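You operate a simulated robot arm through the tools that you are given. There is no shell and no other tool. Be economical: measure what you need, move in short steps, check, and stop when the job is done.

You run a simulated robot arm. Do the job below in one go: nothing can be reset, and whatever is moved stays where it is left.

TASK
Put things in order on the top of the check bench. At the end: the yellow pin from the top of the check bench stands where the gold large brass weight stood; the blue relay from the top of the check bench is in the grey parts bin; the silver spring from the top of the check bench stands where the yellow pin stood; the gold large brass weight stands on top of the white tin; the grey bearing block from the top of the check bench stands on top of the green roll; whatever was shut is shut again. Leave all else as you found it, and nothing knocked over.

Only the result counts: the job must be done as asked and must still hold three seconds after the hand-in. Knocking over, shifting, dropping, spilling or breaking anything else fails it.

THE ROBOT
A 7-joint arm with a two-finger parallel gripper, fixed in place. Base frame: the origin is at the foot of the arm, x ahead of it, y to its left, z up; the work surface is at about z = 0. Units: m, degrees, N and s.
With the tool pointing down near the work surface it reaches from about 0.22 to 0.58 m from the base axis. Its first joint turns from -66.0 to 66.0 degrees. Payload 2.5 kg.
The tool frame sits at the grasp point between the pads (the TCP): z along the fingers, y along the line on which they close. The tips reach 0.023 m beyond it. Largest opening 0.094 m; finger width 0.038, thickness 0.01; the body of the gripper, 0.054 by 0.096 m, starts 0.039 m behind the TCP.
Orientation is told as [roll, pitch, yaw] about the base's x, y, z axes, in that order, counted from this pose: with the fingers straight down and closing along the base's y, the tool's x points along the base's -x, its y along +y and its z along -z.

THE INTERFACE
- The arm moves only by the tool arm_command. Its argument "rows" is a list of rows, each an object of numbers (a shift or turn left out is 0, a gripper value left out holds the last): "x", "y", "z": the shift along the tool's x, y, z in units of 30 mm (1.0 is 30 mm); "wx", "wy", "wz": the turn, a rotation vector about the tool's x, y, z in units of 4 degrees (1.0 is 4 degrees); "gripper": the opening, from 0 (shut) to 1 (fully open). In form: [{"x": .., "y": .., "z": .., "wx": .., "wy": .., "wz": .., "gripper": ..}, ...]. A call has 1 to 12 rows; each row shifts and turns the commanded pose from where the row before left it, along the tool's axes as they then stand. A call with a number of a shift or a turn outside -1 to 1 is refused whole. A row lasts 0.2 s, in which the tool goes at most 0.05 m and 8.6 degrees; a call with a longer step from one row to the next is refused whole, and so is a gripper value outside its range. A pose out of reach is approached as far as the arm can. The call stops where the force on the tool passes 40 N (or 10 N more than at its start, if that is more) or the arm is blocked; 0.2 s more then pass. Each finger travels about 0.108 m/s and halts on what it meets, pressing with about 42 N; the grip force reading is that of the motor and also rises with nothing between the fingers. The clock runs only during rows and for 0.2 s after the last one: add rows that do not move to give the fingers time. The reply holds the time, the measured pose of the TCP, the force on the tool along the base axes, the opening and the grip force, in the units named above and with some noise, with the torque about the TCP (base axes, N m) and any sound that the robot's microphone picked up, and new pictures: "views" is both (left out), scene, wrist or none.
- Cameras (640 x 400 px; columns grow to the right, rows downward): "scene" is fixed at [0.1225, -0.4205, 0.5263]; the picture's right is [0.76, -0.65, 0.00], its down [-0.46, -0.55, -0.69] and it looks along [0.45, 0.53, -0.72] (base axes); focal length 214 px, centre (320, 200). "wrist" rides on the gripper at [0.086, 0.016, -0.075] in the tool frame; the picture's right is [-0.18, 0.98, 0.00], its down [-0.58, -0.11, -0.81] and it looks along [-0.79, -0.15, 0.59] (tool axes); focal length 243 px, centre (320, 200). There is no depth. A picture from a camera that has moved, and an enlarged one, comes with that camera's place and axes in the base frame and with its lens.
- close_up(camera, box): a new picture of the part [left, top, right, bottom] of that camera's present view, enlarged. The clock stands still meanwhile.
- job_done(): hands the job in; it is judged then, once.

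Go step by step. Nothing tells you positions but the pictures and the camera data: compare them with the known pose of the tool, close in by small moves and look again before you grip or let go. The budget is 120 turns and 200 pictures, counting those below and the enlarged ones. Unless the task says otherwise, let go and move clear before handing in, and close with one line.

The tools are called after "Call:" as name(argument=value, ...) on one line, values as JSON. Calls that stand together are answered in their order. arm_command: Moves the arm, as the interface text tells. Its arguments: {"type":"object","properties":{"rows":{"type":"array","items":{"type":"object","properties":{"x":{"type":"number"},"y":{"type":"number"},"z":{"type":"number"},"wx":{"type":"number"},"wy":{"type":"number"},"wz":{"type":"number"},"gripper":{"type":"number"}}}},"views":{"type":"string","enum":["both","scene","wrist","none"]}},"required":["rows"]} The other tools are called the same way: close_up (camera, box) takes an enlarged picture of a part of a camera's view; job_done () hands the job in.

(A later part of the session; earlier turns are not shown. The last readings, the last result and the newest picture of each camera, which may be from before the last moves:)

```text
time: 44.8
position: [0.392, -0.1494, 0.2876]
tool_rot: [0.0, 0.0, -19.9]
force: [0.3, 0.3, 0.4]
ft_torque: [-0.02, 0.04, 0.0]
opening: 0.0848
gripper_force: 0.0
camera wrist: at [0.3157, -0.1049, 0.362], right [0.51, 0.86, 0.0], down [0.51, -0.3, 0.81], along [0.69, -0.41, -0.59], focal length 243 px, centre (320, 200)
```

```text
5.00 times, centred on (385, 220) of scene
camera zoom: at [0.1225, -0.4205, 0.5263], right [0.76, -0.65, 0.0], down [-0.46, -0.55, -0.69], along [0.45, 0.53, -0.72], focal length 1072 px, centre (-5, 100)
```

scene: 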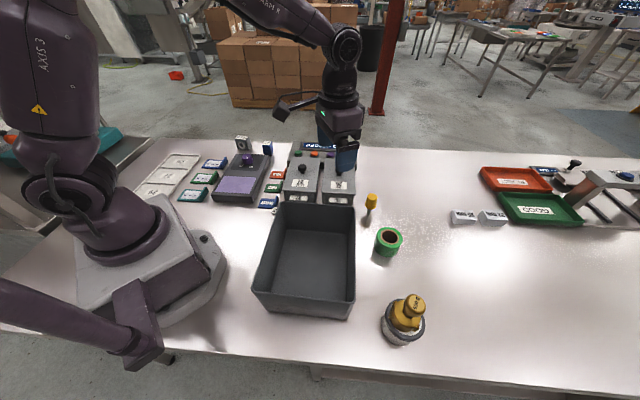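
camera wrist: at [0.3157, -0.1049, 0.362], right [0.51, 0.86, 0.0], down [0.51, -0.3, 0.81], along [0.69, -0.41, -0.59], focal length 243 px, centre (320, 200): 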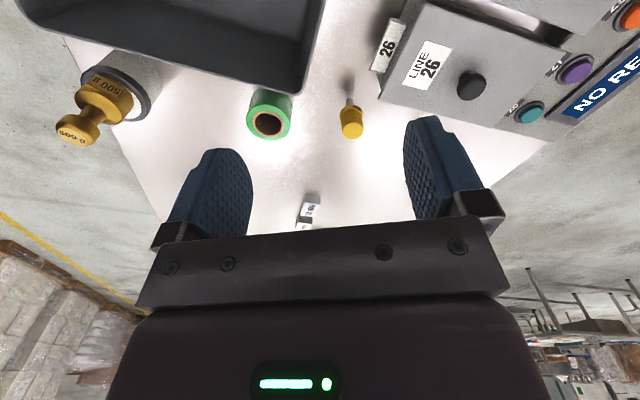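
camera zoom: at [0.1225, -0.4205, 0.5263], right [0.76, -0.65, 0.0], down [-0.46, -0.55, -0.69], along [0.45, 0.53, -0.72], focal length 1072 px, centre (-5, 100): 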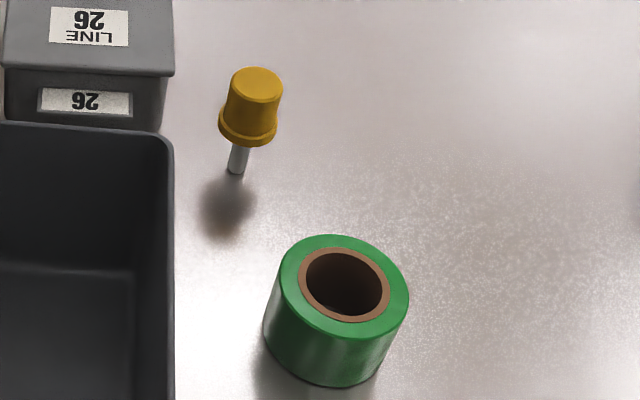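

The pin is at about (0.529, -0.179), ~72 mm tall, close to box 26's side. I'll use yaw -44° so the fingers close parallel to that box, and hover above it first.

Call:
arm_command(rows=[{"wz": 1}, {"wz": 1}, {"wz": 1}, {"wz": 1}, {"wz": 1}, {"wz": 1}, {"x": -0.8, "y": 0.49, "z": 0.9}, {"x": -0.8, "y": 0.49, "z": 0.9}, {"x": -0.8, "y": 0.49, "z": 0.9}, {"x": -0.8, "y": 0.49, "z": 0.9}, {"x": -0.8, "y": 0.49, "z": 0.9}, {}], views="both")

Call:
close_up(camera="wrist", box=[200, 0, 440, 150])

```text
time: 47.4
position: [0.5291, -0.1784, 0.1564]
tool_rot: [-0.1, 0.0, -44.0]
force: [-0.1, 0.5, -0.1]
ft_torque: [0.03, 0.0, -0.01]
opening: 0.0846
gripper_force: 0.0
camera wrist: at [0.4786, -0.1074, 0.2307], right [0.82, 0.58, 0.0], down [0.34, -0.48, 0.81], along [0.47, -0.66, -0.59], focal length 243 px, centre (320, 200)
```

scene: 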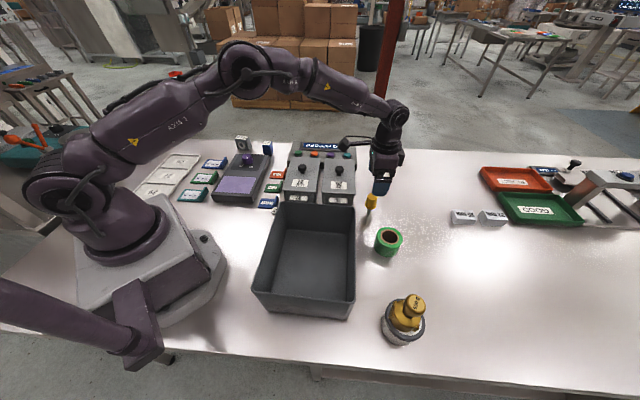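
wrist: 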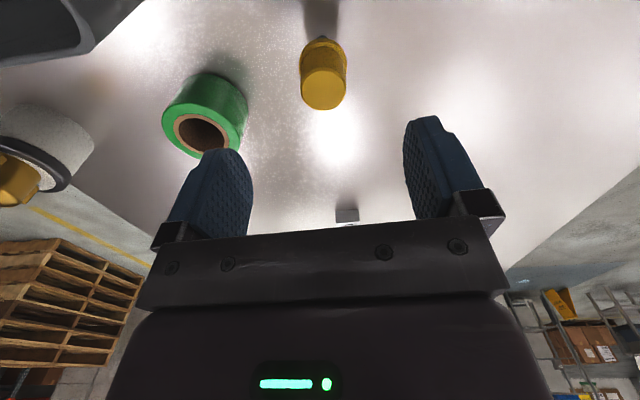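

```text
2.67 times, centred on (320, 75) of wrist
camera zoom: at [0.4786, -0.1074, 0.2307], right [0.82, 0.58, 0.0], down [0.34, -0.48, 0.81], along [0.47, -0.66, -0.59], focal length 647 px, centre (320, 533)
```

zoom: 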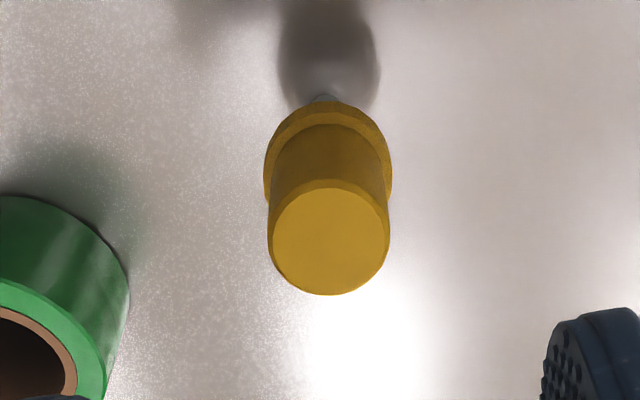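

Head centre is at (0.532, -0.1785). Fine shift, then lower to z≈0.062.

Call:
arm_command(rows=[{"x": -0.07, "y": 0.07, "z": 0.6}, {"z": 0.8}, {"z": 0.8}, {"z": 0.6}, {"z": 0.35}, {}], views="both")

Call:
close_up(camera="scene", box=[335, 160, 425, 230])

```text
time: 48.8
position: [0.5312, -0.176, 0.057]
tool_rot: [0.0, 0.0, -44.0]
force: [-0.7, 0.1, -0.7]
ft_torque: [0.02, 0.0, 0.02]
opening: 0.0846
gripper_force: 0.1
camera wrist: at [0.4811, -0.1048, 0.1323], right [0.82, 0.58, 0.0], down [0.34, -0.48, 0.81], along [0.47, -0.66, -0.59], focal length 243 px, centre (320, 200)
```

scene: 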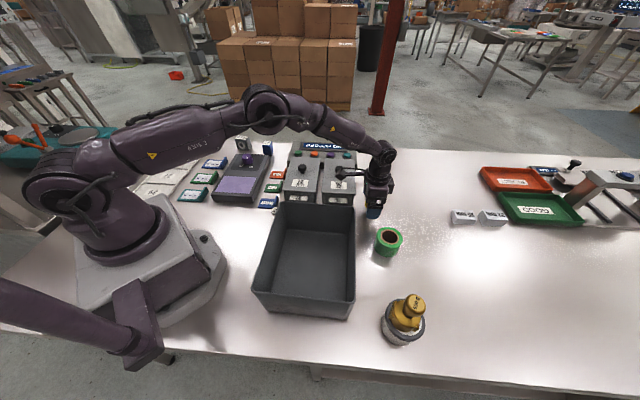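
wrist: 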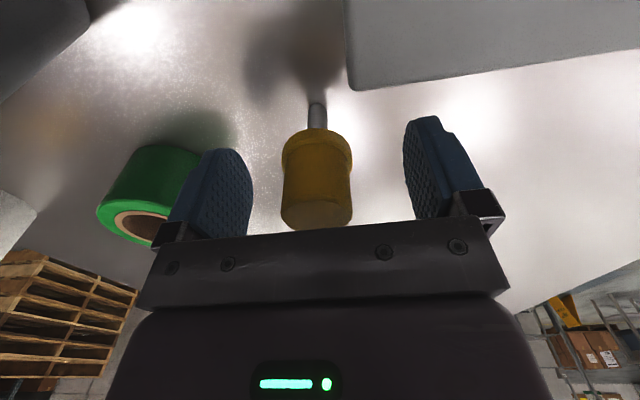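

```text
5.71 times, centred on (380, 195) of scene
camera zoom: at [0.1225, -0.4205, 0.5263], right [0.76, -0.65, 0.0], down [-0.46, -0.55, -0.69], along [0.45, 0.53, -0.72], focal length 1226 px, centre (-23, 229)
```

zoom: 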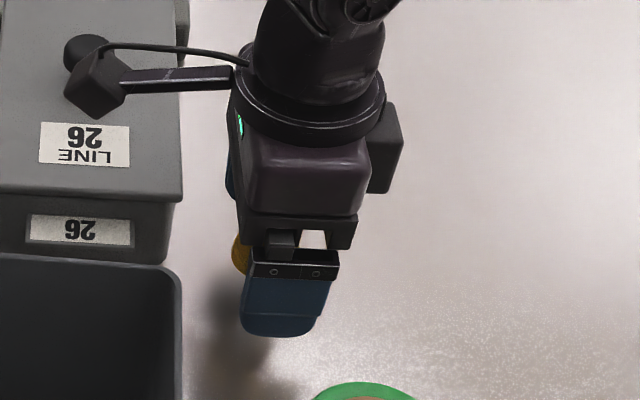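

TCP is aligned with the pin axis; raise 15 mm so the pads take the cap above its flange.

Call:
arm_command(rows=[{"z": -0.5}, {}], views="none")

Call:
close_up(camera="wrist", box=[240, 80, 400, 240])

```text
time: 49.4
position: [0.5335, -0.1752, 0.0724]
tool_rot: [0.0, 0.1, -43.9]
force: [-0.5, -0.2, 0.5]
ft_torque: [-0.02, -0.04, 0.0]
opening: 0.0846
gripper_force: 0.0
```

```text
2.50 times, centred on (320, 160) of wrist
camera zoom: at [0.4823, -0.1042, 0.147], right [0.82, 0.58, 0.0], down [0.34, -0.48, 0.81], along [0.47, -0.66, -0.59], focal length 606 px, centre (320, 300)
```

zoom: 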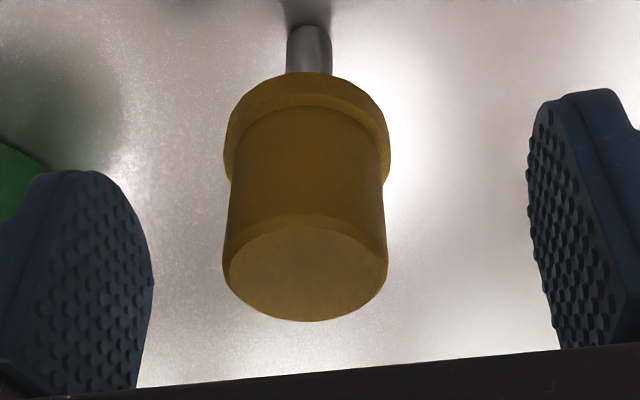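

Shift 2.6 mm toward the pin's centre and grip.

Call:
arm_command(rows=[{"x": -0.05, "y": -0.085, "z": -0.06}, {}], views="none")

Call:
close_up(camera="wrist", box=[240, 80, 400, 240])

```text
time: 50.0
position: [0.5307, -0.1791, 0.0752]
tool_rot: [0.0, 0.0, -44.1]
force: [-0.7, 0.5, -0.6]
ft_torque: [0.04, 0.03, 0.01]
opening: 0.0845
gripper_force: 0.0
```

```text
2.50 times, centred on (320, 160) of wrist
camera zoom: at [0.4805, -0.1084, 0.1497], right [0.82, 0.58, 0.0], down [0.34, -0.48, 0.81], along [0.47, -0.66, -0.59], focal length 606 px, centre (320, 300)
```

zoom: 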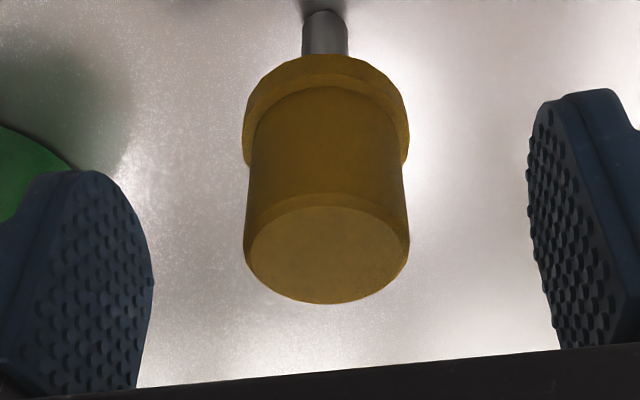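

Call:
arm_command(rows=[{"gripper": 0.5}, {"gripper": 0}, {"gripper": 0}, {"gripper": 0}, {}], views="wrist")

```text
time: 51.2
position: [0.5322, -0.1805, 0.0748]
tool_rot: [0.0, 0.0, -44.1]
force: [0.6, -0.1, -0.5]
ft_torque: [-0.02, 0.0, -0.01]
opening: 0.0297
gripper_force: 41.7
camera wrist: at [0.4805, -0.1083, 0.1496], right [0.82, 0.58, 0.0], down [0.34, -0.48, 0.81], along [0.47, -0.66, -0.59], focal length 243 px, centre (320, 200)
```

wrist: 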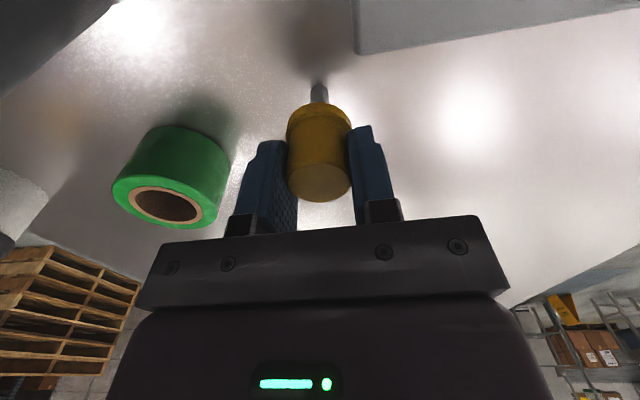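

Gripped the pin. Lift, retract, and swing to the weight's old spot.

Call:
arm_command(rows=[{"z": -0.6}, {"z": -1}, {"z": -1}, {"z": -1, "x": 1, "y": -0.47}, {"z": -1, "x": 1, "y": -0.47}, {"z": -1, "x": 1, "y": -0.47}, {"z": -1, "x": 1, "y": -0.47}, {"wz": -1}, {"wz": -1}, {"wz": -1}, {"wz": -1}, {"wz": -1}], views="none")

Call:
arm_command(rows=[{"wz": -1}, {"wz": -0.5}, {"y": 0.977, "x": 0.034, "wz": -1}, {"y": 0.977, "x": 0.034, "wz": -1}, {"y": 0.977, "x": 0.034, "wz": -1}, {"y": 0.977, "x": 0.034, "wz": -1}, {"y": 0.977, "x": 0.034, "wz": -1}, {"y": 0.977, "x": 0.034, "wz": -1}, {"y": 0.977, "x": 0.034, "wz": -1}, {"y": 0.977, "x": 0.034, "wz": -1}, {"y": 0.977, "x": 0.034, "wz": -1}, {"y": 0.977, "x": 0.034, "wz": -1}], views="none")

Call:
arm_command(rows=[{"y": 0.977, "x": 0.034, "wz": -1}, {"y": 0.977, "x": 0.034, "wz": -1}, {"y": 0.977, "x": 0.034, "wz": -1}, {"y": 0.977, "x": 0.034, "wz": -1}, {"y": 0.977, "x": 0.034, "wz": -1}, {"y": 0.977, "x": 0.034, "wz": -1}, {"y": 0.977, "x": 0.034, "wz": -1}, {"y": 0.977, "x": 0.034, "wz": -1}, {"y": 0.977, "x": 0.034, "wz": -1}, {}], views="both")

```text
time: 53.8
position: [0.4062, -0.1397, 0.2734]
tool_rot: [-0.1, 0.0, -23.8]
force: [0.5, 0.7, -0.4]
ft_torque: [0.01, 0.01, 0.01]
opening: 0.0294
gripper_force: 41.8
```

```text
time: 56.4
position: [0.396, 0.1507, 0.2725]
tool_rot: [0.0, 0.0, 22.0]
force: [0.1, -0.3, 0.3]
ft_torque: [0.0, 0.05, -0.02]
opening: 0.0297
gripper_force: 41.8
```

```text
time: 58.6
position: [0.2285, 0.3489, 0.2744]
tool_rot: [-0.1, 0.0, 58.0]
force: [0.4, 0.3, -0.3]
ft_torque: [-0.02, 0.0, 0.01]
opening: 0.0296
gripper_force: 41.6
camera wrist: at [0.1699, 0.2834, 0.349], right [-0.74, 0.68, 0.0], down [0.4, 0.44, 0.81], along [0.55, 0.59, -0.59], focal length 243 px, centre (320, 200)
```

scene: 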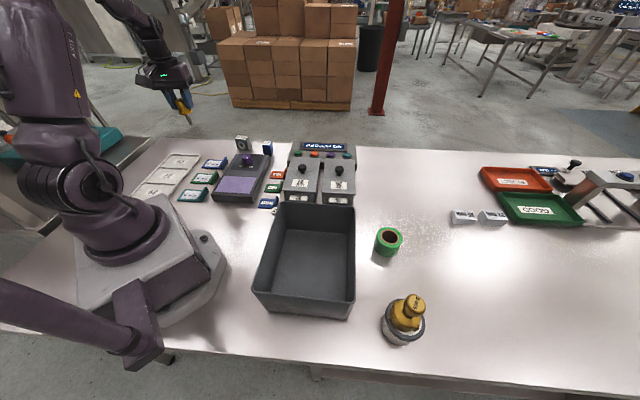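
wrist: 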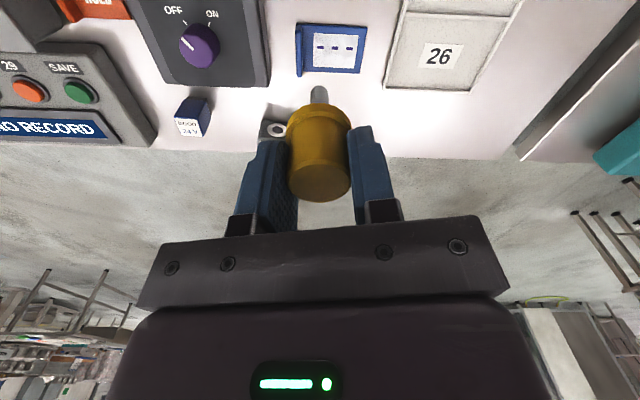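

Call:
arm_command(rows=[{"x": -0.965, "y": 0.087, "z": 0.7}, {"x": -0.965, "y": 0.087, "z": 0.8}, {"x": -0.965, "y": 0.087, "z": 0.9}, {"x": -0.965, "y": 0.087, "z": 0.9}, {"x": -0.965, "y": 0.087, "z": 0.9}, {"x": -0.965, "y": 0.087, "z": 0.9}, {}], views="both")

```text
time: 60.2
position: [0.3108, 0.5036, 0.1168]
tool_rot: [0.0, 0.1, 58.1]
force: [0.7, 0.5, -1.5]
ft_torque: [0.02, -0.01, 0.0]
opening: 0.0297
gripper_force: 42.5
camera wrist: at [0.252, 0.4391, 0.1922], right [-0.74, 0.68, 0.0], down [0.4, 0.44, 0.81], along [0.55, 0.59, -0.59], focal length 243 px, centre (320, 200)
```

scene: 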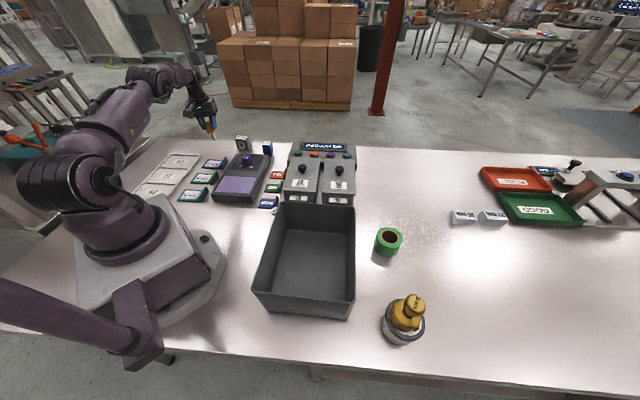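
wrist: 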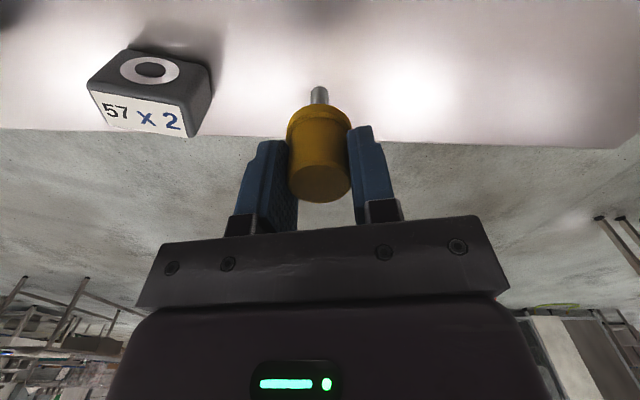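

Nudge and lower to just above the bench, then in small steps.

Call:
arm_command(rows=[{"y": 0.08, "z": 0.5}, {"z": 0.5}, {"z": 0.2}, {}], views="none")

Call:
arm_command(rows=[{"z": 0.05}, {}], views="none")

Call:
arm_command(rows=[{"z": 0.04}, {}], views="scene")

```text
time: 61.2
position: [0.3063, 0.5055, 0.0834]
tool_rot: [0.0, 0.0, 58.0]
force: [-0.5, 1.1, -0.3]
ft_torque: [-0.02, 0.0, 0.01]
opening: 0.0299
gripper_force: 42.0
```

```text
time: 61.8
position: [0.306, 0.5049, 0.0833]
tool_rot: [0.0, 0.0, 58.1]
force: [0.3, -0.2, -1.1]
ft_torque: [0.0, 0.0, -0.01]
opening: 0.0295
gripper_force: 41.8
```

```text
time: 62.4
position: [0.3071, 0.5045, 0.0824]
tool_rot: [0.0, -0.1, 58.0]
force: [0.3, -0.1, -0.7]
ft_torque: [0.02, -0.01, -0.03]
opening: 0.0295
gripper_force: 42.2
```

scene: 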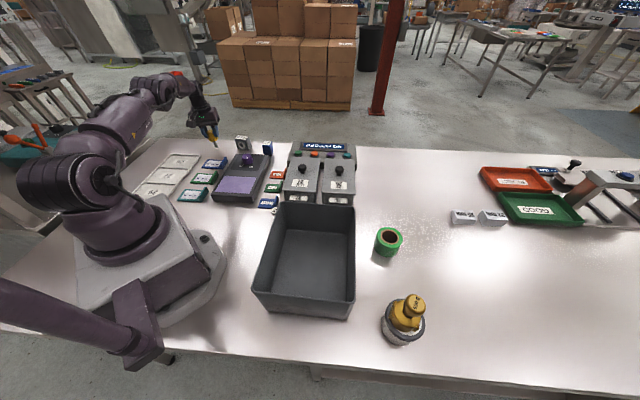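

Call:
arm_command(rows=[{"z": 0.06}, {"z": 0.06}, {}], views="none")

Call:
arm_command(rows=[{"z": 0.03}, {}], views="none")

Call:
arm_command(rows=[{"z": 0.03}, {}], views="none")

```text
time: 63.2
position: [0.3082, 0.5046, 0.0795]
tool_rot: [0.0, 0.0, 58.0]
force: [0.4, 0.7, -1.6]
ft_torque: [-0.04, 0.01, -0.02]
opening: 0.0296
gripper_force: 42.1
```

```text
time: 63.8
position: [0.3066, 0.503, 0.0778]
tool_rot: [0.0, 0.1, 58.0]
force: [-0.6, -0.4, -1.1]
ft_torque: [-0.03, 0.03, 0.0]
opening: 0.0298
gripper_force: 41.6
```

```text
time: 64.4
position: [0.3061, 0.5046, 0.0763]
tool_rot: [0.0, 0.1, 58.0]
force: [-0.6, -0.1, -0.6]
ft_torque: [0.03, 0.01, 0.0]
opening: 0.0298
gripper_force: 42.1
```

Call:
arm_command(rows=[{"z": 0.03}, {}], views="none")

Call:
arm_command(rows=[{"z": 0.025}, {}], views="none")

Call:
close_up(camera="wrist", box=[240, 40, 400, 220])

```text
time: 65.0
position: [0.3069, 0.5045, 0.0761]
tool_rot: [0.0, 0.0, 57.9]
force: [-0.7, -0.1, -0.5]
ft_torque: [0.03, 0.03, -0.01]
opening: 0.0296
gripper_force: 42.5
```

```text
time: 65.6
position: [0.3058, 0.5032, 0.0754]
tool_rot: [0.0, 0.0, 57.9]
force: [-0.5, 1.1, -0.6]
ft_torque: [-0.03, -0.01, 0.0]
opening: 0.0297
gripper_force: 42.0
```

```text
2.22 times, centred on (320, 130) of wrist
camera zoom: at [0.2469, 0.439, 0.1497], right [-0.74, 0.68, 0.0], down [0.4, 0.44, 0.81], along [0.55, 0.59, -0.59], focal length 539 px, centre (320, 356)
```

zoom: 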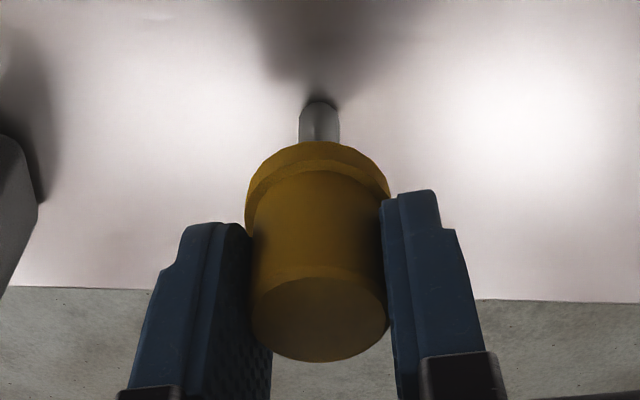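

Nearly touching; continue with tiny steps.

Call:
arm_command(rows=[{"z": 0.025}, {}], views="none")

Call:
arm_command(rows=[{"z": 0.025}, {}], views="none")

```text
time: 66.2
position: [0.3057, 0.5037, 0.0747]
tool_rot: [0.1, -0.1, 58.0]
force: [0.2, -2.1, 8.4]
ft_torque: [-0.23, -0.02, 0.0]
opening: 0.0297
gripper_force: 42.2
```

```text
time: 66.8
position: [0.3065, 0.5045, 0.0734]
tool_rot: [0.0, -0.3, 58.0]
force: [2.2, -3.8, 15.4]
ft_torque: [-0.28, -0.12, -0.02]
opening: 0.0299
gripper_force: 41.9
```

Contact. Relieve pressure, open and check.

Call:
arm_command(rows=[{"z": -0.035}, {}, {"gripper": 0.4}, {"gripper": 0.6}, {"gripper": 0.8}, {}], views="wrist")

```text
time: 68.2
position: [0.3038, 0.5034, 0.0734]
tool_rot: [0.0, 0.1, 58.0]
force: [0.2, 0.6, 1.1]
ft_torque: [-0.04, -0.01, 0.04]
opening: 0.075
gripper_force: 0.1
camera wrist: at [0.2454, 0.4381, 0.1481], right [-0.74, 0.68, 0.0], down [0.4, 0.44, 0.81], along [0.55, 0.59, -0.59], focal length 243 px, centre (320, 200)
```

wrist: 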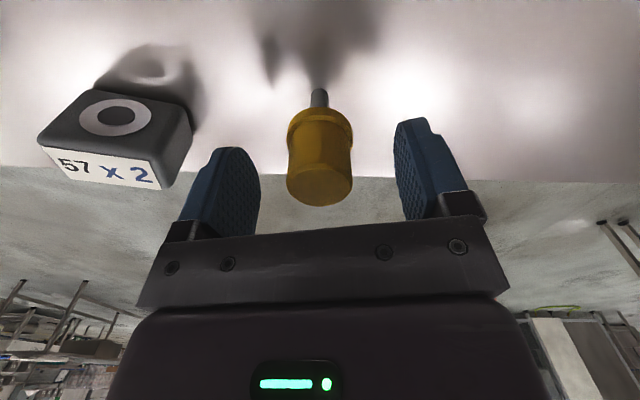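

Pin stands in the weight's old spot. Rise and move above the bearing block, at about (0.401, 0.427), with yaw 38°.

Call:
arm_command(rows=[{"z": -0.5}, {"z": -0.8}, {"z": -1}, {"z": -1}, {"wz": 1, "gripper": 1}, {"wz": 1}, {"wz": 1}, {"wz": 1}, {"wz": 1}, {"x": 0.3, "y": -1}, {"x": 0.3, "y": -1}, {"y": -1}], views="both")

Call:
close_up(camera="scene", box=[195, 120, 285, 170])

```text
time: 70.8
position: [0.3464, 0.4255, 0.1729]
tool_rot: [0.0, 0.0, 37.9]
force: [-0.1, -0.3, -0.2]
ft_torque: [0.0, 0.01, -0.02]
opening: 0.0942
gripper_force: 0.0
camera wrist: at [0.2687, 0.3837, 0.2483], right [-0.46, 0.89, 0.0], down [0.53, 0.27, 0.81], along [0.72, 0.37, -0.59], focal length 243 px, centre (320, 200)
```

scene: 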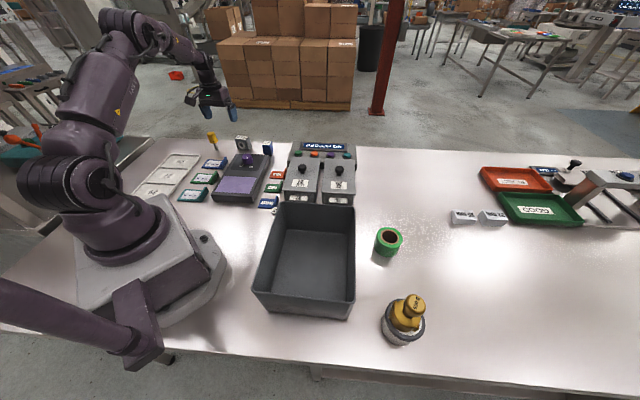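
wrist: 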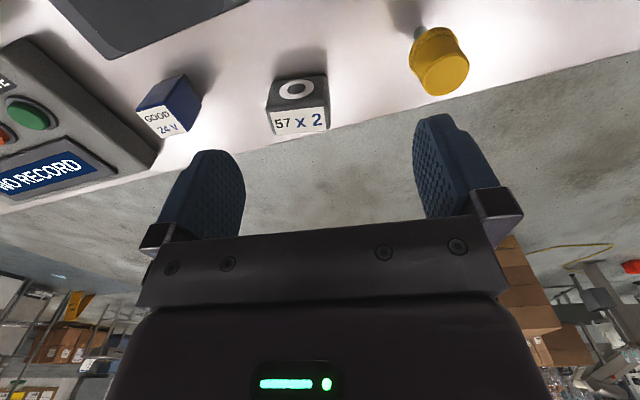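

```text
7.11 times, centred on (240, 145) of scene
camera zoom: at [0.1225, -0.4204, 0.5263], right [0.76, -0.65, 0.0], down [-0.46, -0.55, -0.69], along [0.45, 0.53, -0.72], focal length 1525 px, centre (889, 591)
```

zoom: 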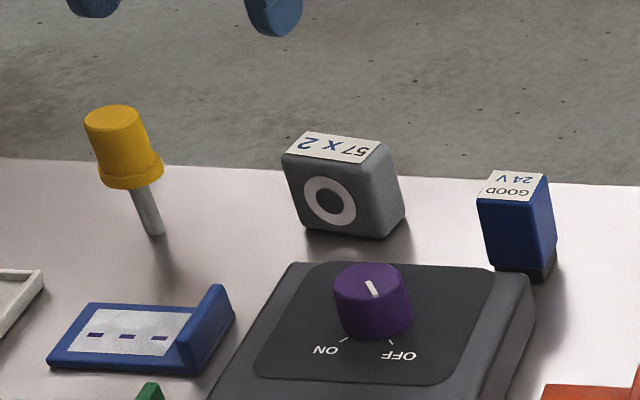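

Call:
close_up(camera="wrist", box=[120, 60, 350, 150])

```text
2.78 times, centred on (235, 105) of wrist
camera zoom: at [0.2687, 0.3837, 0.2483], right [-0.46, 0.89, 0.0], down [0.53, 0.27, 0.81], along [0.72, 0.37, -0.59], focal length 675 px, centre (556, 464)
```

zoom: 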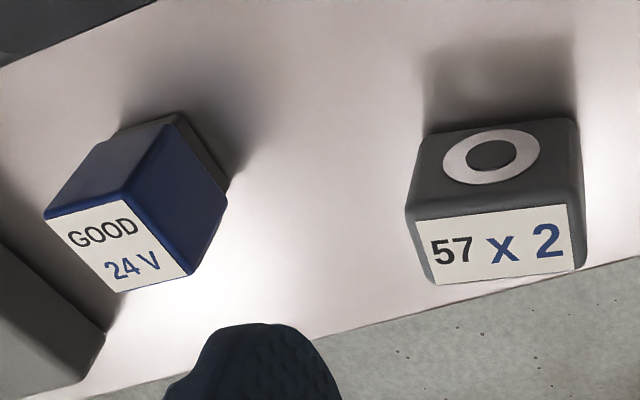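

Block centre ≈ (0.403, 0.430), turned to match yaw 34.5°. Align above it and check.

Call:
arm_command(rows=[{"wz": 0.85}, {"x": -0.82, "y": -0.47, "z": 0.6}, {"x": -0.82, "y": -0.47, "z": 0.6}, {"z": 0.5}, {}], views="wrist")

Call:
close_up(camera="wrist", box=[220, 0, 420, 125])

```text
time: 72.0
position: [0.4013, 0.4282, 0.1198]
tool_rot: [0.1, 0.0, 34.6]
force: [0.2, 0.3, 0.4]
ft_torque: [-0.02, -0.02, -0.01]
opening: 0.0938
gripper_force: 0.1
camera wrist: at [0.3225, 0.3926, 0.1951], right [-0.41, 0.91, 0.0], down [0.54, 0.24, 0.81], along [0.74, 0.33, -0.59], focal length 243 px, centre (320, 200)
```

wrist: 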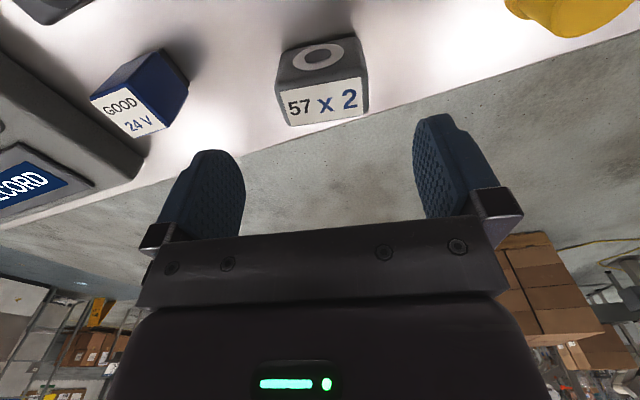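

```text
3.20 times, centred on (320, 62) of wrist
camera zoom: at [0.3225, 0.3926, 0.1951], right [-0.41, 0.91, 0.0], down [0.54, 0.24, 0.81], along [0.74, 0.33, -0.59], focal length 776 px, centre (320, 640)
```

zoom: 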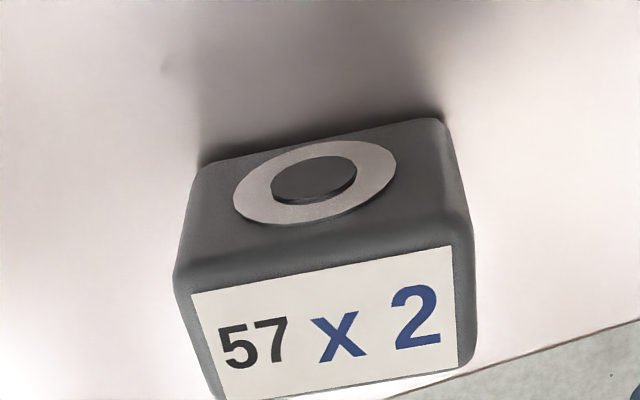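

Aligned. Lower to z≈0.042 and grip across the block's width.

Call:
arm_command(rows=[{"x": -0.05, "y": 0.06, "z": 0.6}, {"z": 0.7}, {"z": 0.7}, {"z": 0.6}, {}], views="wrist")

```text
time: 73.2
position: [0.4026, 0.4286, 0.0426]
tool_rot: [0.0, 0.1, 34.6]
force: [-0.4, 0.6, 0.2]
ft_torque: [0.03, -0.01, -0.01]
opening: 0.0941
gripper_force: 0.1
camera wrist: at [0.3227, 0.3924, 0.1178], right [-0.41, 0.91, 0.0], down [0.54, 0.24, 0.81], along [0.74, 0.33, -0.59], focal length 243 px, centre (320, 200)
```

wrist: 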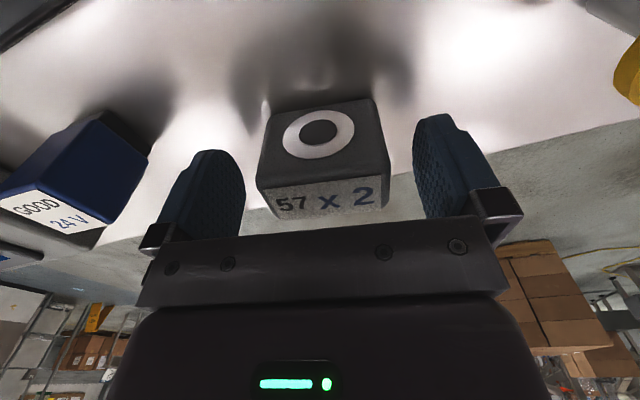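

Call:
arm_command(rows=[{"gripper": 0.6}, {"gripper": 0}, {"gripper": 0}, {"gripper": 0}, {}], views="wrist")

```text
time: 74.4
position: [0.4033, 0.4292, 0.0429]
tool_rot: [-0.1, -0.1, 34.6]
force: [0.1, 0.6, 0.0]
ft_torque: [0.12, 0.07, 0.03]
opening: 0.0596
gripper_force: 42.4
camera wrist: at [0.3227, 0.3924, 0.1181], right [-0.41, 0.91, 0.0], down [0.54, 0.24, 0.81], along [0.74, 0.33, -0.59], focal length 243 px, centre (320, 200)
```

wrist: 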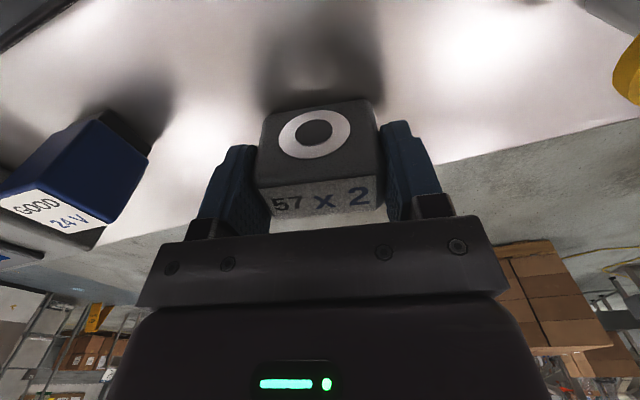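

Gripped the block. Lift, retract, and swing to the roll.

Call:
arm_command(rows=[{"z": -0.5}, {"z": -1}, {"z": -1}, {"z": -1, "x": 0.9, "y": -0.2}, {"z": -1, "x": 0.9, "y": -0.2}, {"z": -1, "x": 0.9, "y": -0.2}, {"z": -1, "x": 0.9, "y": -0.2}, {"z": -1, "x": 0.9, "y": -0.2}, {"z": -0.5, "x": 0.95, "y": -0.2}], views="none")

Call:
arm_command(rows=[{"x": -0.175, "y": -0.961, "wz": 1}, {"x": -0.175, "y": -0.961, "wz": 1}, {"x": -0.175, "y": -0.961, "wz": 1}, {"x": -0.175, "y": -0.961, "wz": 1}, {"x": -0.175, "y": -0.961, "wz": 1}, {"x": -0.175, "y": -0.961, "wz": 1}, {"x": -0.175, "y": -0.961, "wz": 1}, {"x": -0.175, "y": -0.961, "wz": 1}, {"x": -0.175, "y": -0.961, "wz": 1}, {"x": -0.175, "y": -0.961, "wz": 1}], views="none")

Call:
arm_command(rows=[{"x": -0.175, "y": -0.961, "wz": 1}, {"x": -0.175, "y": -0.961, "wz": 1}, {"x": -0.175, "y": -0.961, "wz": 1}, {"x": -0.175, "y": -0.961, "wz": 1}, {"x": -0.175, "y": -0.961, "wz": 1}, {"x": -0.175, "y": -0.961, "wz": 1}, {"x": -0.175, "y": -0.961, "wz": 1}, {"x": -0.175, "y": -0.961, "wz": 1}, {"x": -0.175, "y": -0.961, "wz": 1}, {"x": -0.175, "y": -0.961, "wz": 1}, {}], views="both")

```text
time: 76.4
position: [0.2897, 0.3064, 0.284]
tool_rot: [0.0, 0.0, 34.6]
force: [0.4, 1.4, -4.7]
ft_torque: [-0.01, 0.01, -0.02]
opening: 0.0597
gripper_force: 41.4
```

```text
time: 78.6
position: [0.4186, 0.0514, 0.2848]
tool_rot: [0.0, 0.0, -5.5]
force: [0.2, 0.0, -3.0]
ft_torque: [-0.01, 0.02, -0.01]
opening: 0.0595
gripper_force: 41.7
```

```text
time: 81.0
position: [0.3546, -0.229, 0.2831]
tool_rot: [0.0, 0.0, -45.5]
force: [0.4, -0.7, -3.5]
ft_torque: [0.01, -0.01, 0.02]
opening: 0.06
gripper_force: 42.6
camera wrist: at [0.306, -0.1562, 0.3594], right [0.83, 0.56, 0.0], down [0.33, -0.49, 0.81], along [0.45, -0.67, -0.59], focal length 243 px, centre (320, 200)
```

scene: 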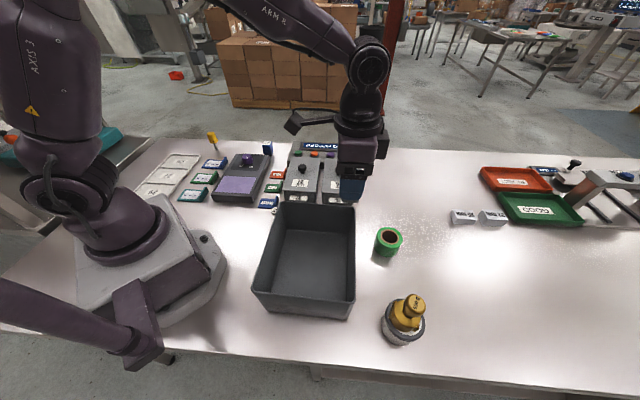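
wrist: 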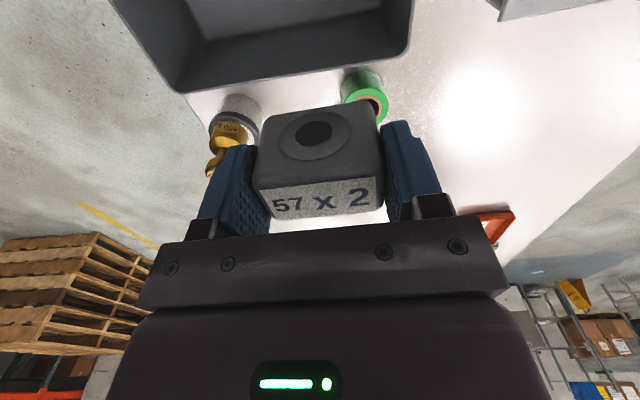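

Call:
arm_command(rows=[{"x": -0.862, "y": 0.258, "z": 0.4}, {"x": -0.862, "y": 0.258, "z": 0.5}, {"x": -0.862, "y": 0.258, "z": 0.7}, {"x": -0.862, "y": 0.258, "z": 0.8}, {"x": -0.862, "y": 0.258, "z": 0.9}, {}], views="both")

Call:
close_up(camera="scene", box=[340, 180, 430, 260])

Call:
close_up(camera="wrist", box=[220, 0, 420, 125])

```text
time: 82.4
position: [0.4709, -0.2941, 0.189]
tool_rot: [0.1, 0.1, -45.4]
force: [-0.3, -0.2, -4.3]
ft_torque: [0.02, 0.01, 0.0]
opening: 0.0597
gripper_force: 41.6
camera wrist: at [0.4219, -0.2219, 0.2633], right [0.83, 0.56, 0.0], down [0.33, -0.49, 0.81], along [0.45, -0.67, -0.59], focal length 243 px, centre (320, 200)
```

scene: 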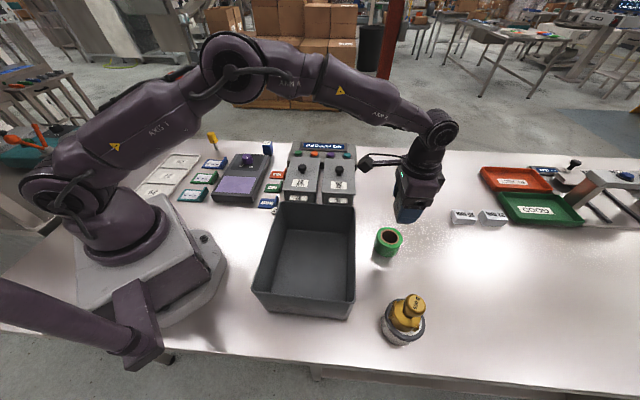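
wrist: 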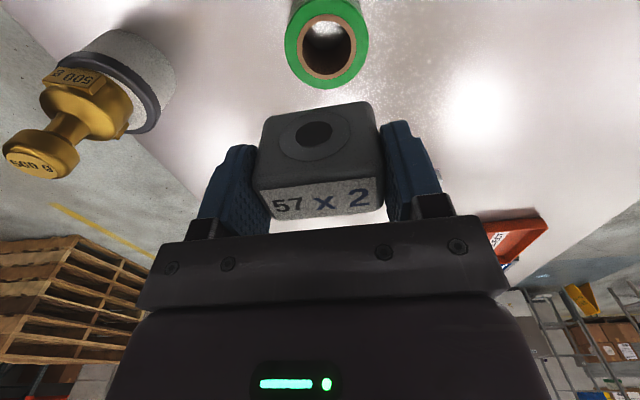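

```text
5.00 times, centred on (385, 220) of scene
camera zoom: at [0.1225, -0.4205, 0.5263], right [0.76, -0.65, 0.0], down [-0.47, -0.55, -0.69], along [0.45, 0.53, -0.72], focal length 1072 px, centre (-5, 100)
```

zoom: 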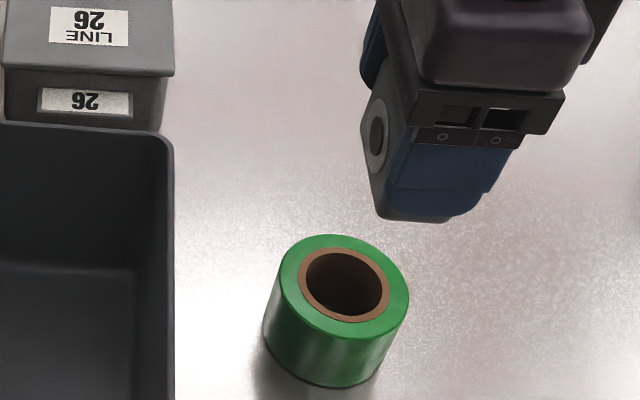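

```text
3.20 times, centred on (320, 62) of wrist
camera zoom: at [0.4219, -0.2219, 0.2633], right [0.83, 0.56, 0.0], down [0.33, -0.49, 0.81], along [0.45, -0.67, -0.59], focal length 776 px, centre (320, 640)
```

zoom: 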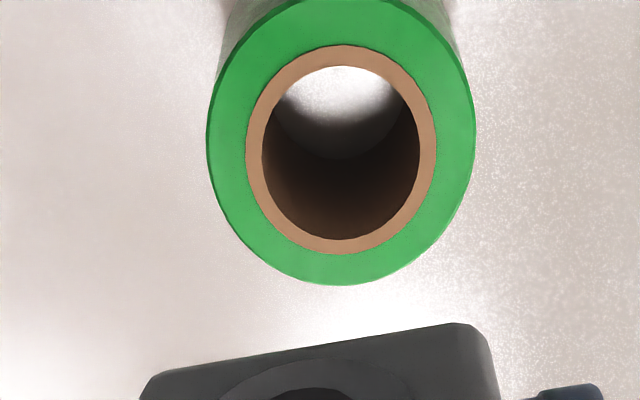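

Roll centre ≈ (0.4745, -0.291). Small shift, and lower to just above it.

Call:
arm_command(rows=[{"y": 0.11, "z": 0.6}, {"z": 0.8}, {"z": 0.8}, {"z": 0.5}, {}], views="wrist")

Call:
close_up(camera="scene", box=[340, 190, 430, 270])

```text
time: 83.6
position: [0.4734, -0.291, 0.1061]
tool_rot: [-0.1, 0.0, -45.4]
force: [0.4, -0.4, -3.1]
ft_torque: [0.0, -0.01, 0.0]
opening: 0.0595
gripper_force: 42.2
camera wrist: at [0.425, -0.218, 0.1797], right [0.83, 0.56, 0.0], down [0.33, -0.49, 0.81], along [0.45, -0.67, -0.59], focal length 243 px, centre (320, 200)
```

wrist: 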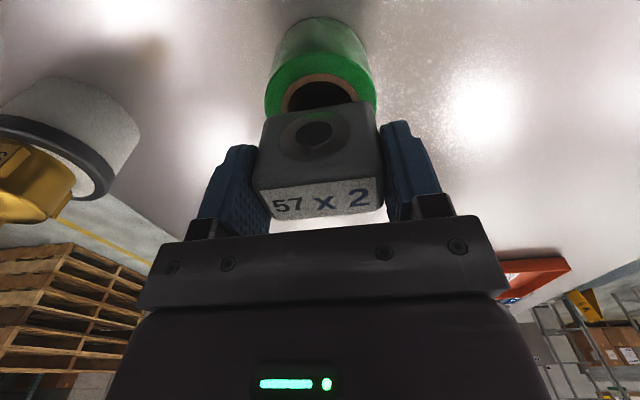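

```text
5.00 times, centred on (385, 230) of scene
camera zoom: at [0.1225, -0.4205, 0.5263], right [0.76, -0.65, 0.0], down [-0.47, -0.55, -0.69], along [0.45, 0.53, -0.72], focal length 1072 px, centre (-5, 50)
```

zoom: 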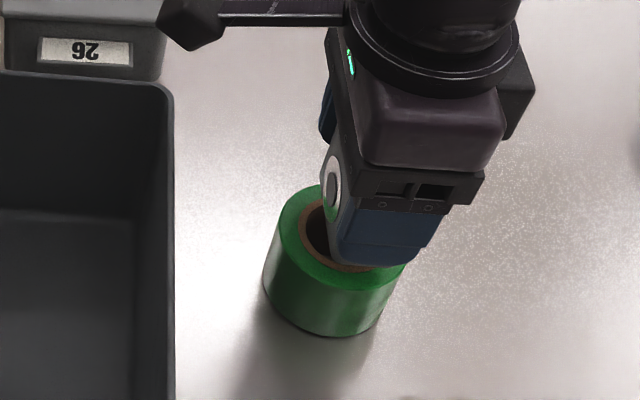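

Looks aligned. Lower to contact in small steps.

Call:
arm_command(rows=[{"z": 0.25}, {"z": 0.05}, {"z": 0.05}, {}], views="none")

Call:
arm_command(rows=[{"z": 0.04}, {}], views="none")

Call:
arm_command(rows=[{"z": 0.04}, {}], views="wrist")

```text
time: 84.6
position: [0.4729, -0.2912, 0.0945]
tool_rot: [0.0, 0.0, -45.4]
force: [0.7, -0.4, -3.8]
ft_torque: [0.01, 0.01, 0.01]
opening: 0.0597
gripper_force: 42.3
```

```text
time: 85.2
position: [0.4741, -0.2925, 0.0925]
tool_rot: [0.1, 0.0, -45.4]
force: [-0.6, 0.6, 2.6]
ft_torque: [0.09, 0.01, 0.01]
opening: 0.0597
gripper_force: 41.9
```

```text
time: 85.8
position: [0.4734, -0.2911, 0.0927]
tool_rot: [-0.1, -0.1, -45.3]
force: [-3.4, 1.7, 12.5]
ft_torque: [0.18, 0.25, 0.04]
opening: 0.0599
gripper_force: 42.1
camera wrist: at [0.4259, -0.219, 0.1676], right [0.83, 0.56, 0.0], down [0.33, -0.49, 0.81], along [0.45, -0.67, -0.59], focal length 243 px, centre (320, 200)
```

wrist: 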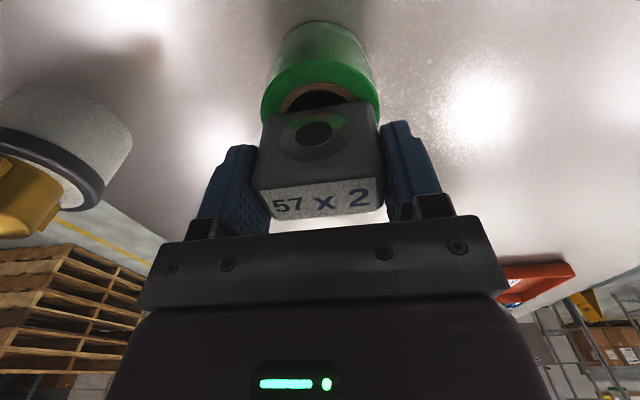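

Contact on the roll. Relax, open, and check.

Call:
arm_command(rows=[{"z": -0.04}, {}, {"gripper": 0.75}, {"gripper": 0.95}, {}], views="none")

Call:
arm_command(rows=[{"z": -0.4}, {"z": -1}, {"z": -1}, {"z": -1}, {"z": -1, "x": 0.8}, {"z": -1, "x": 1}, {"x": 1}, {"x": 1}], views="both")

Call:
close_up(camera="scene", box=[340, 190, 430, 270])

```text
time: 87.0
position: [0.4738, -0.2912, 0.0927]
tool_rot: [0.0, 0.0, -45.4]
force: [-0.3, 0.4, 0.4]
ft_torque: [0.01, 0.0, -0.01]
opening: 0.0892
gripper_force: 0.1
```

```text
time: 88.8
position: [0.3918, -0.2108, 0.2542]
tool_rot: [0.0, 0.0, -45.3]
force: [-0.2, -0.8, -0.8]
ft_torque: [0.0, -0.05, -0.03]
opening: 0.0893
gripper_force: 0.1
camera wrist: at [0.3435, -0.1388, 0.3292], right [0.83, 0.56, 0.0], down [0.33, -0.49, 0.81], along [0.45, -0.67, -0.59], focal length 243 px, centre (320, 200)
```

scene: 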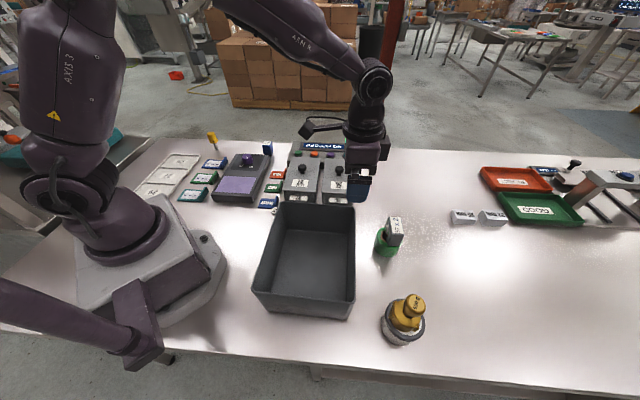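
wrist: 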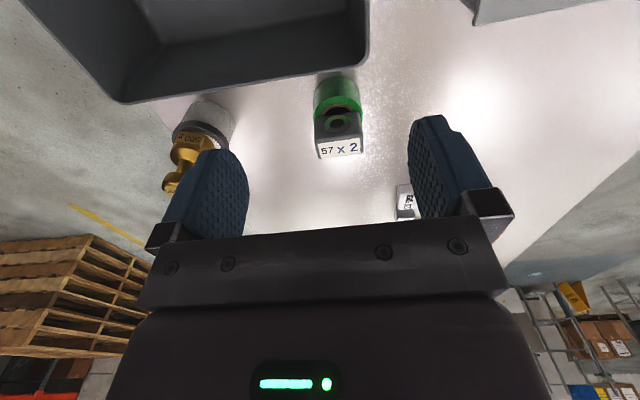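

```text
5.00 times, centred on (385, 230) of scene
camera zoom: at [0.1225, -0.4205, 0.5263], right [0.76, -0.65, 0.0], down [-0.47, -0.55, -0.69], along [0.45, 0.53, -0.72], focal length 1072 px, centre (-5, 50)
```

zoom: 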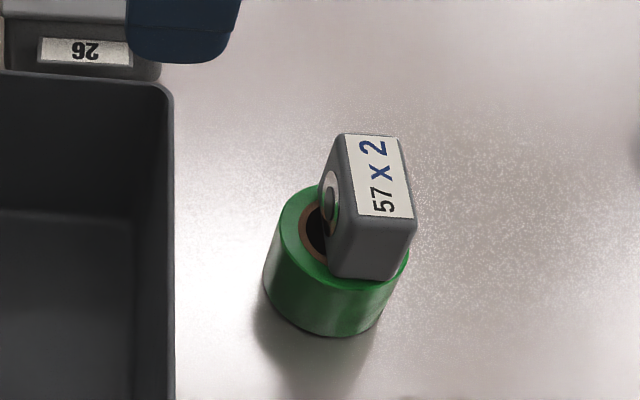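

The block stands on the roll. Now the spring: next to the bin corner, so I'll use yaw -48° (camera away from the bin), fingers partly open, grip offset away from the bin.

Call:
arm_command(rows=[{"wz": 0.7, "gripper": 0.6}, {"x": 0.905, "y": 0.22}, {"x": 0.905, "y": 0.22}, {"x": 0.905, "y": 0.22}, {"x": 0.905, "y": 0.22}, {"x": 0.905, "y": 0.22}, {"x": 0.905, "y": 0.22}, {"x": 0.905, "y": 0.22}, {"x": 0.905, "y": 0.22}, {}], views="both")

Call:
close_up(camera="wrist", box=[200, 0, 440, 150])

```text
time: 91.0
position: [0.2884, -0.0127, 0.2562]
tool_rot: [0.0, 0.1, -48.2]
force: [-0.1, 0.7, -0.4]
ft_torque: [0.0, -0.01, 0.0]
opening: 0.0565
gripper_force: 0.0
camera wrist: at [0.2435, 0.0615, 0.3304], right [0.86, 0.52, 0.0], down [0.31, -0.51, 0.81], along [0.42, -0.69, -0.59], focal length 243 px, centre (320, 200)
```

scene: 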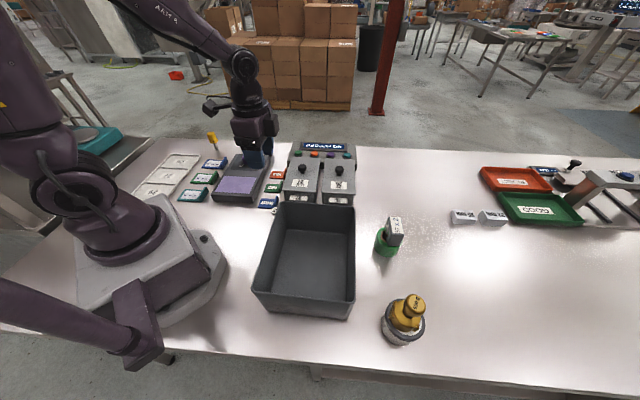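
wrist: 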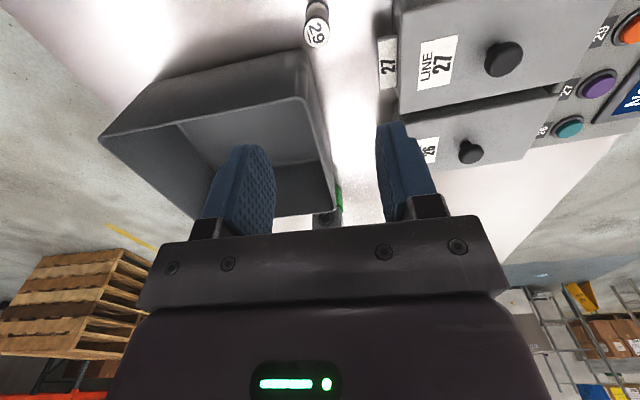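

```text
2.67 times, centred on (320, 75) of wrist
camera zoom: at [0.2435, 0.0615, 0.3304], right [0.86, 0.52, 0.0], down [0.31, -0.51, 0.81], along [0.42, -0.69, -0.59], focal length 647 px, centre (320, 533)
```

zoom: 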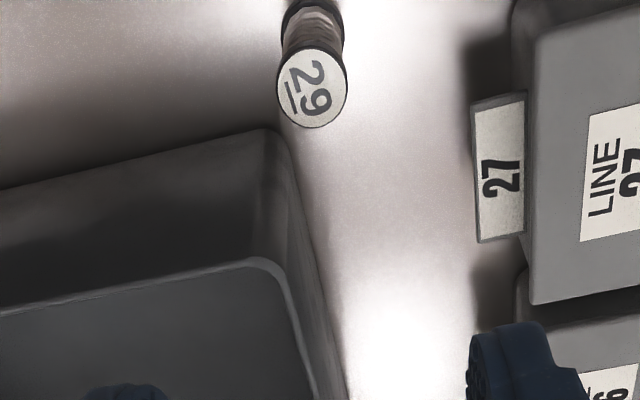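

Spring at (0.2908, -0.0205). Fine lateral shift, lower partway, and look.

Call:
arm_command(rows=[{"y": -0.11, "z": 0.8}, {"z": 1}, {"z": 1}, {"z": 1}, {"z": 0.8}, {"z": 0.5}, {}], views="both")

Call:
close_up(camera="wrist", box=[200, 0, 440, 150])

```text
time: 92.6
position: [0.2872, -0.014, 0.0998]
tool_rot: [0.0, -0.1, -48.2]
force: [-0.3, -0.2, 0.8]
ft_torque: [-0.03, -0.01, 0.0]
opening: 0.0563
gripper_force: 0.1
camera wrist: at [0.2425, 0.059, 0.1752], right [0.86, 0.52, 0.0], down [0.31, -0.51, 0.81], along [0.42, -0.69, -0.59], focal length 243 px, centre (320, 200)
```

scene: 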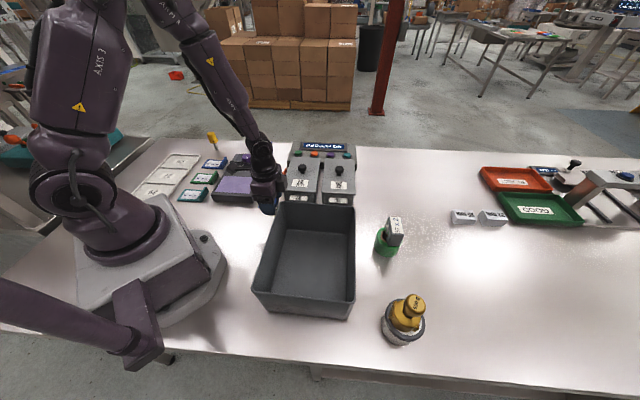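
wrist: 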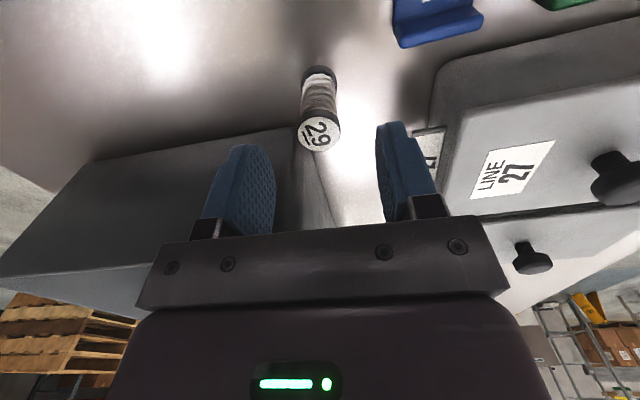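

```text
2.67 times, centred on (320, 75) of wrist
camera zoom: at [0.2425, 0.059, 0.1752], right [0.86, 0.52, 0.0], down [0.31, -0.51, 0.81], along [0.42, -0.69, -0.59], focal length 647 px, centre (320, 533)
```

zoom: 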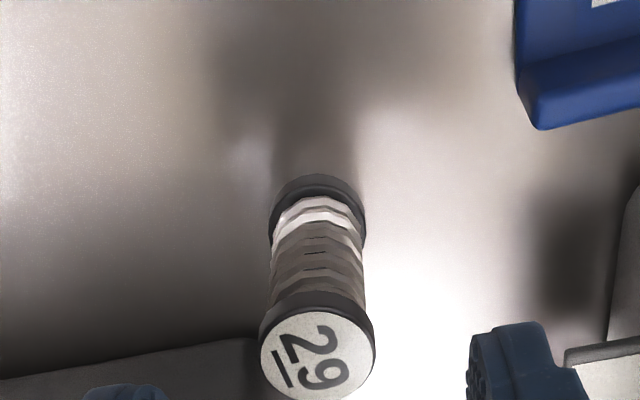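

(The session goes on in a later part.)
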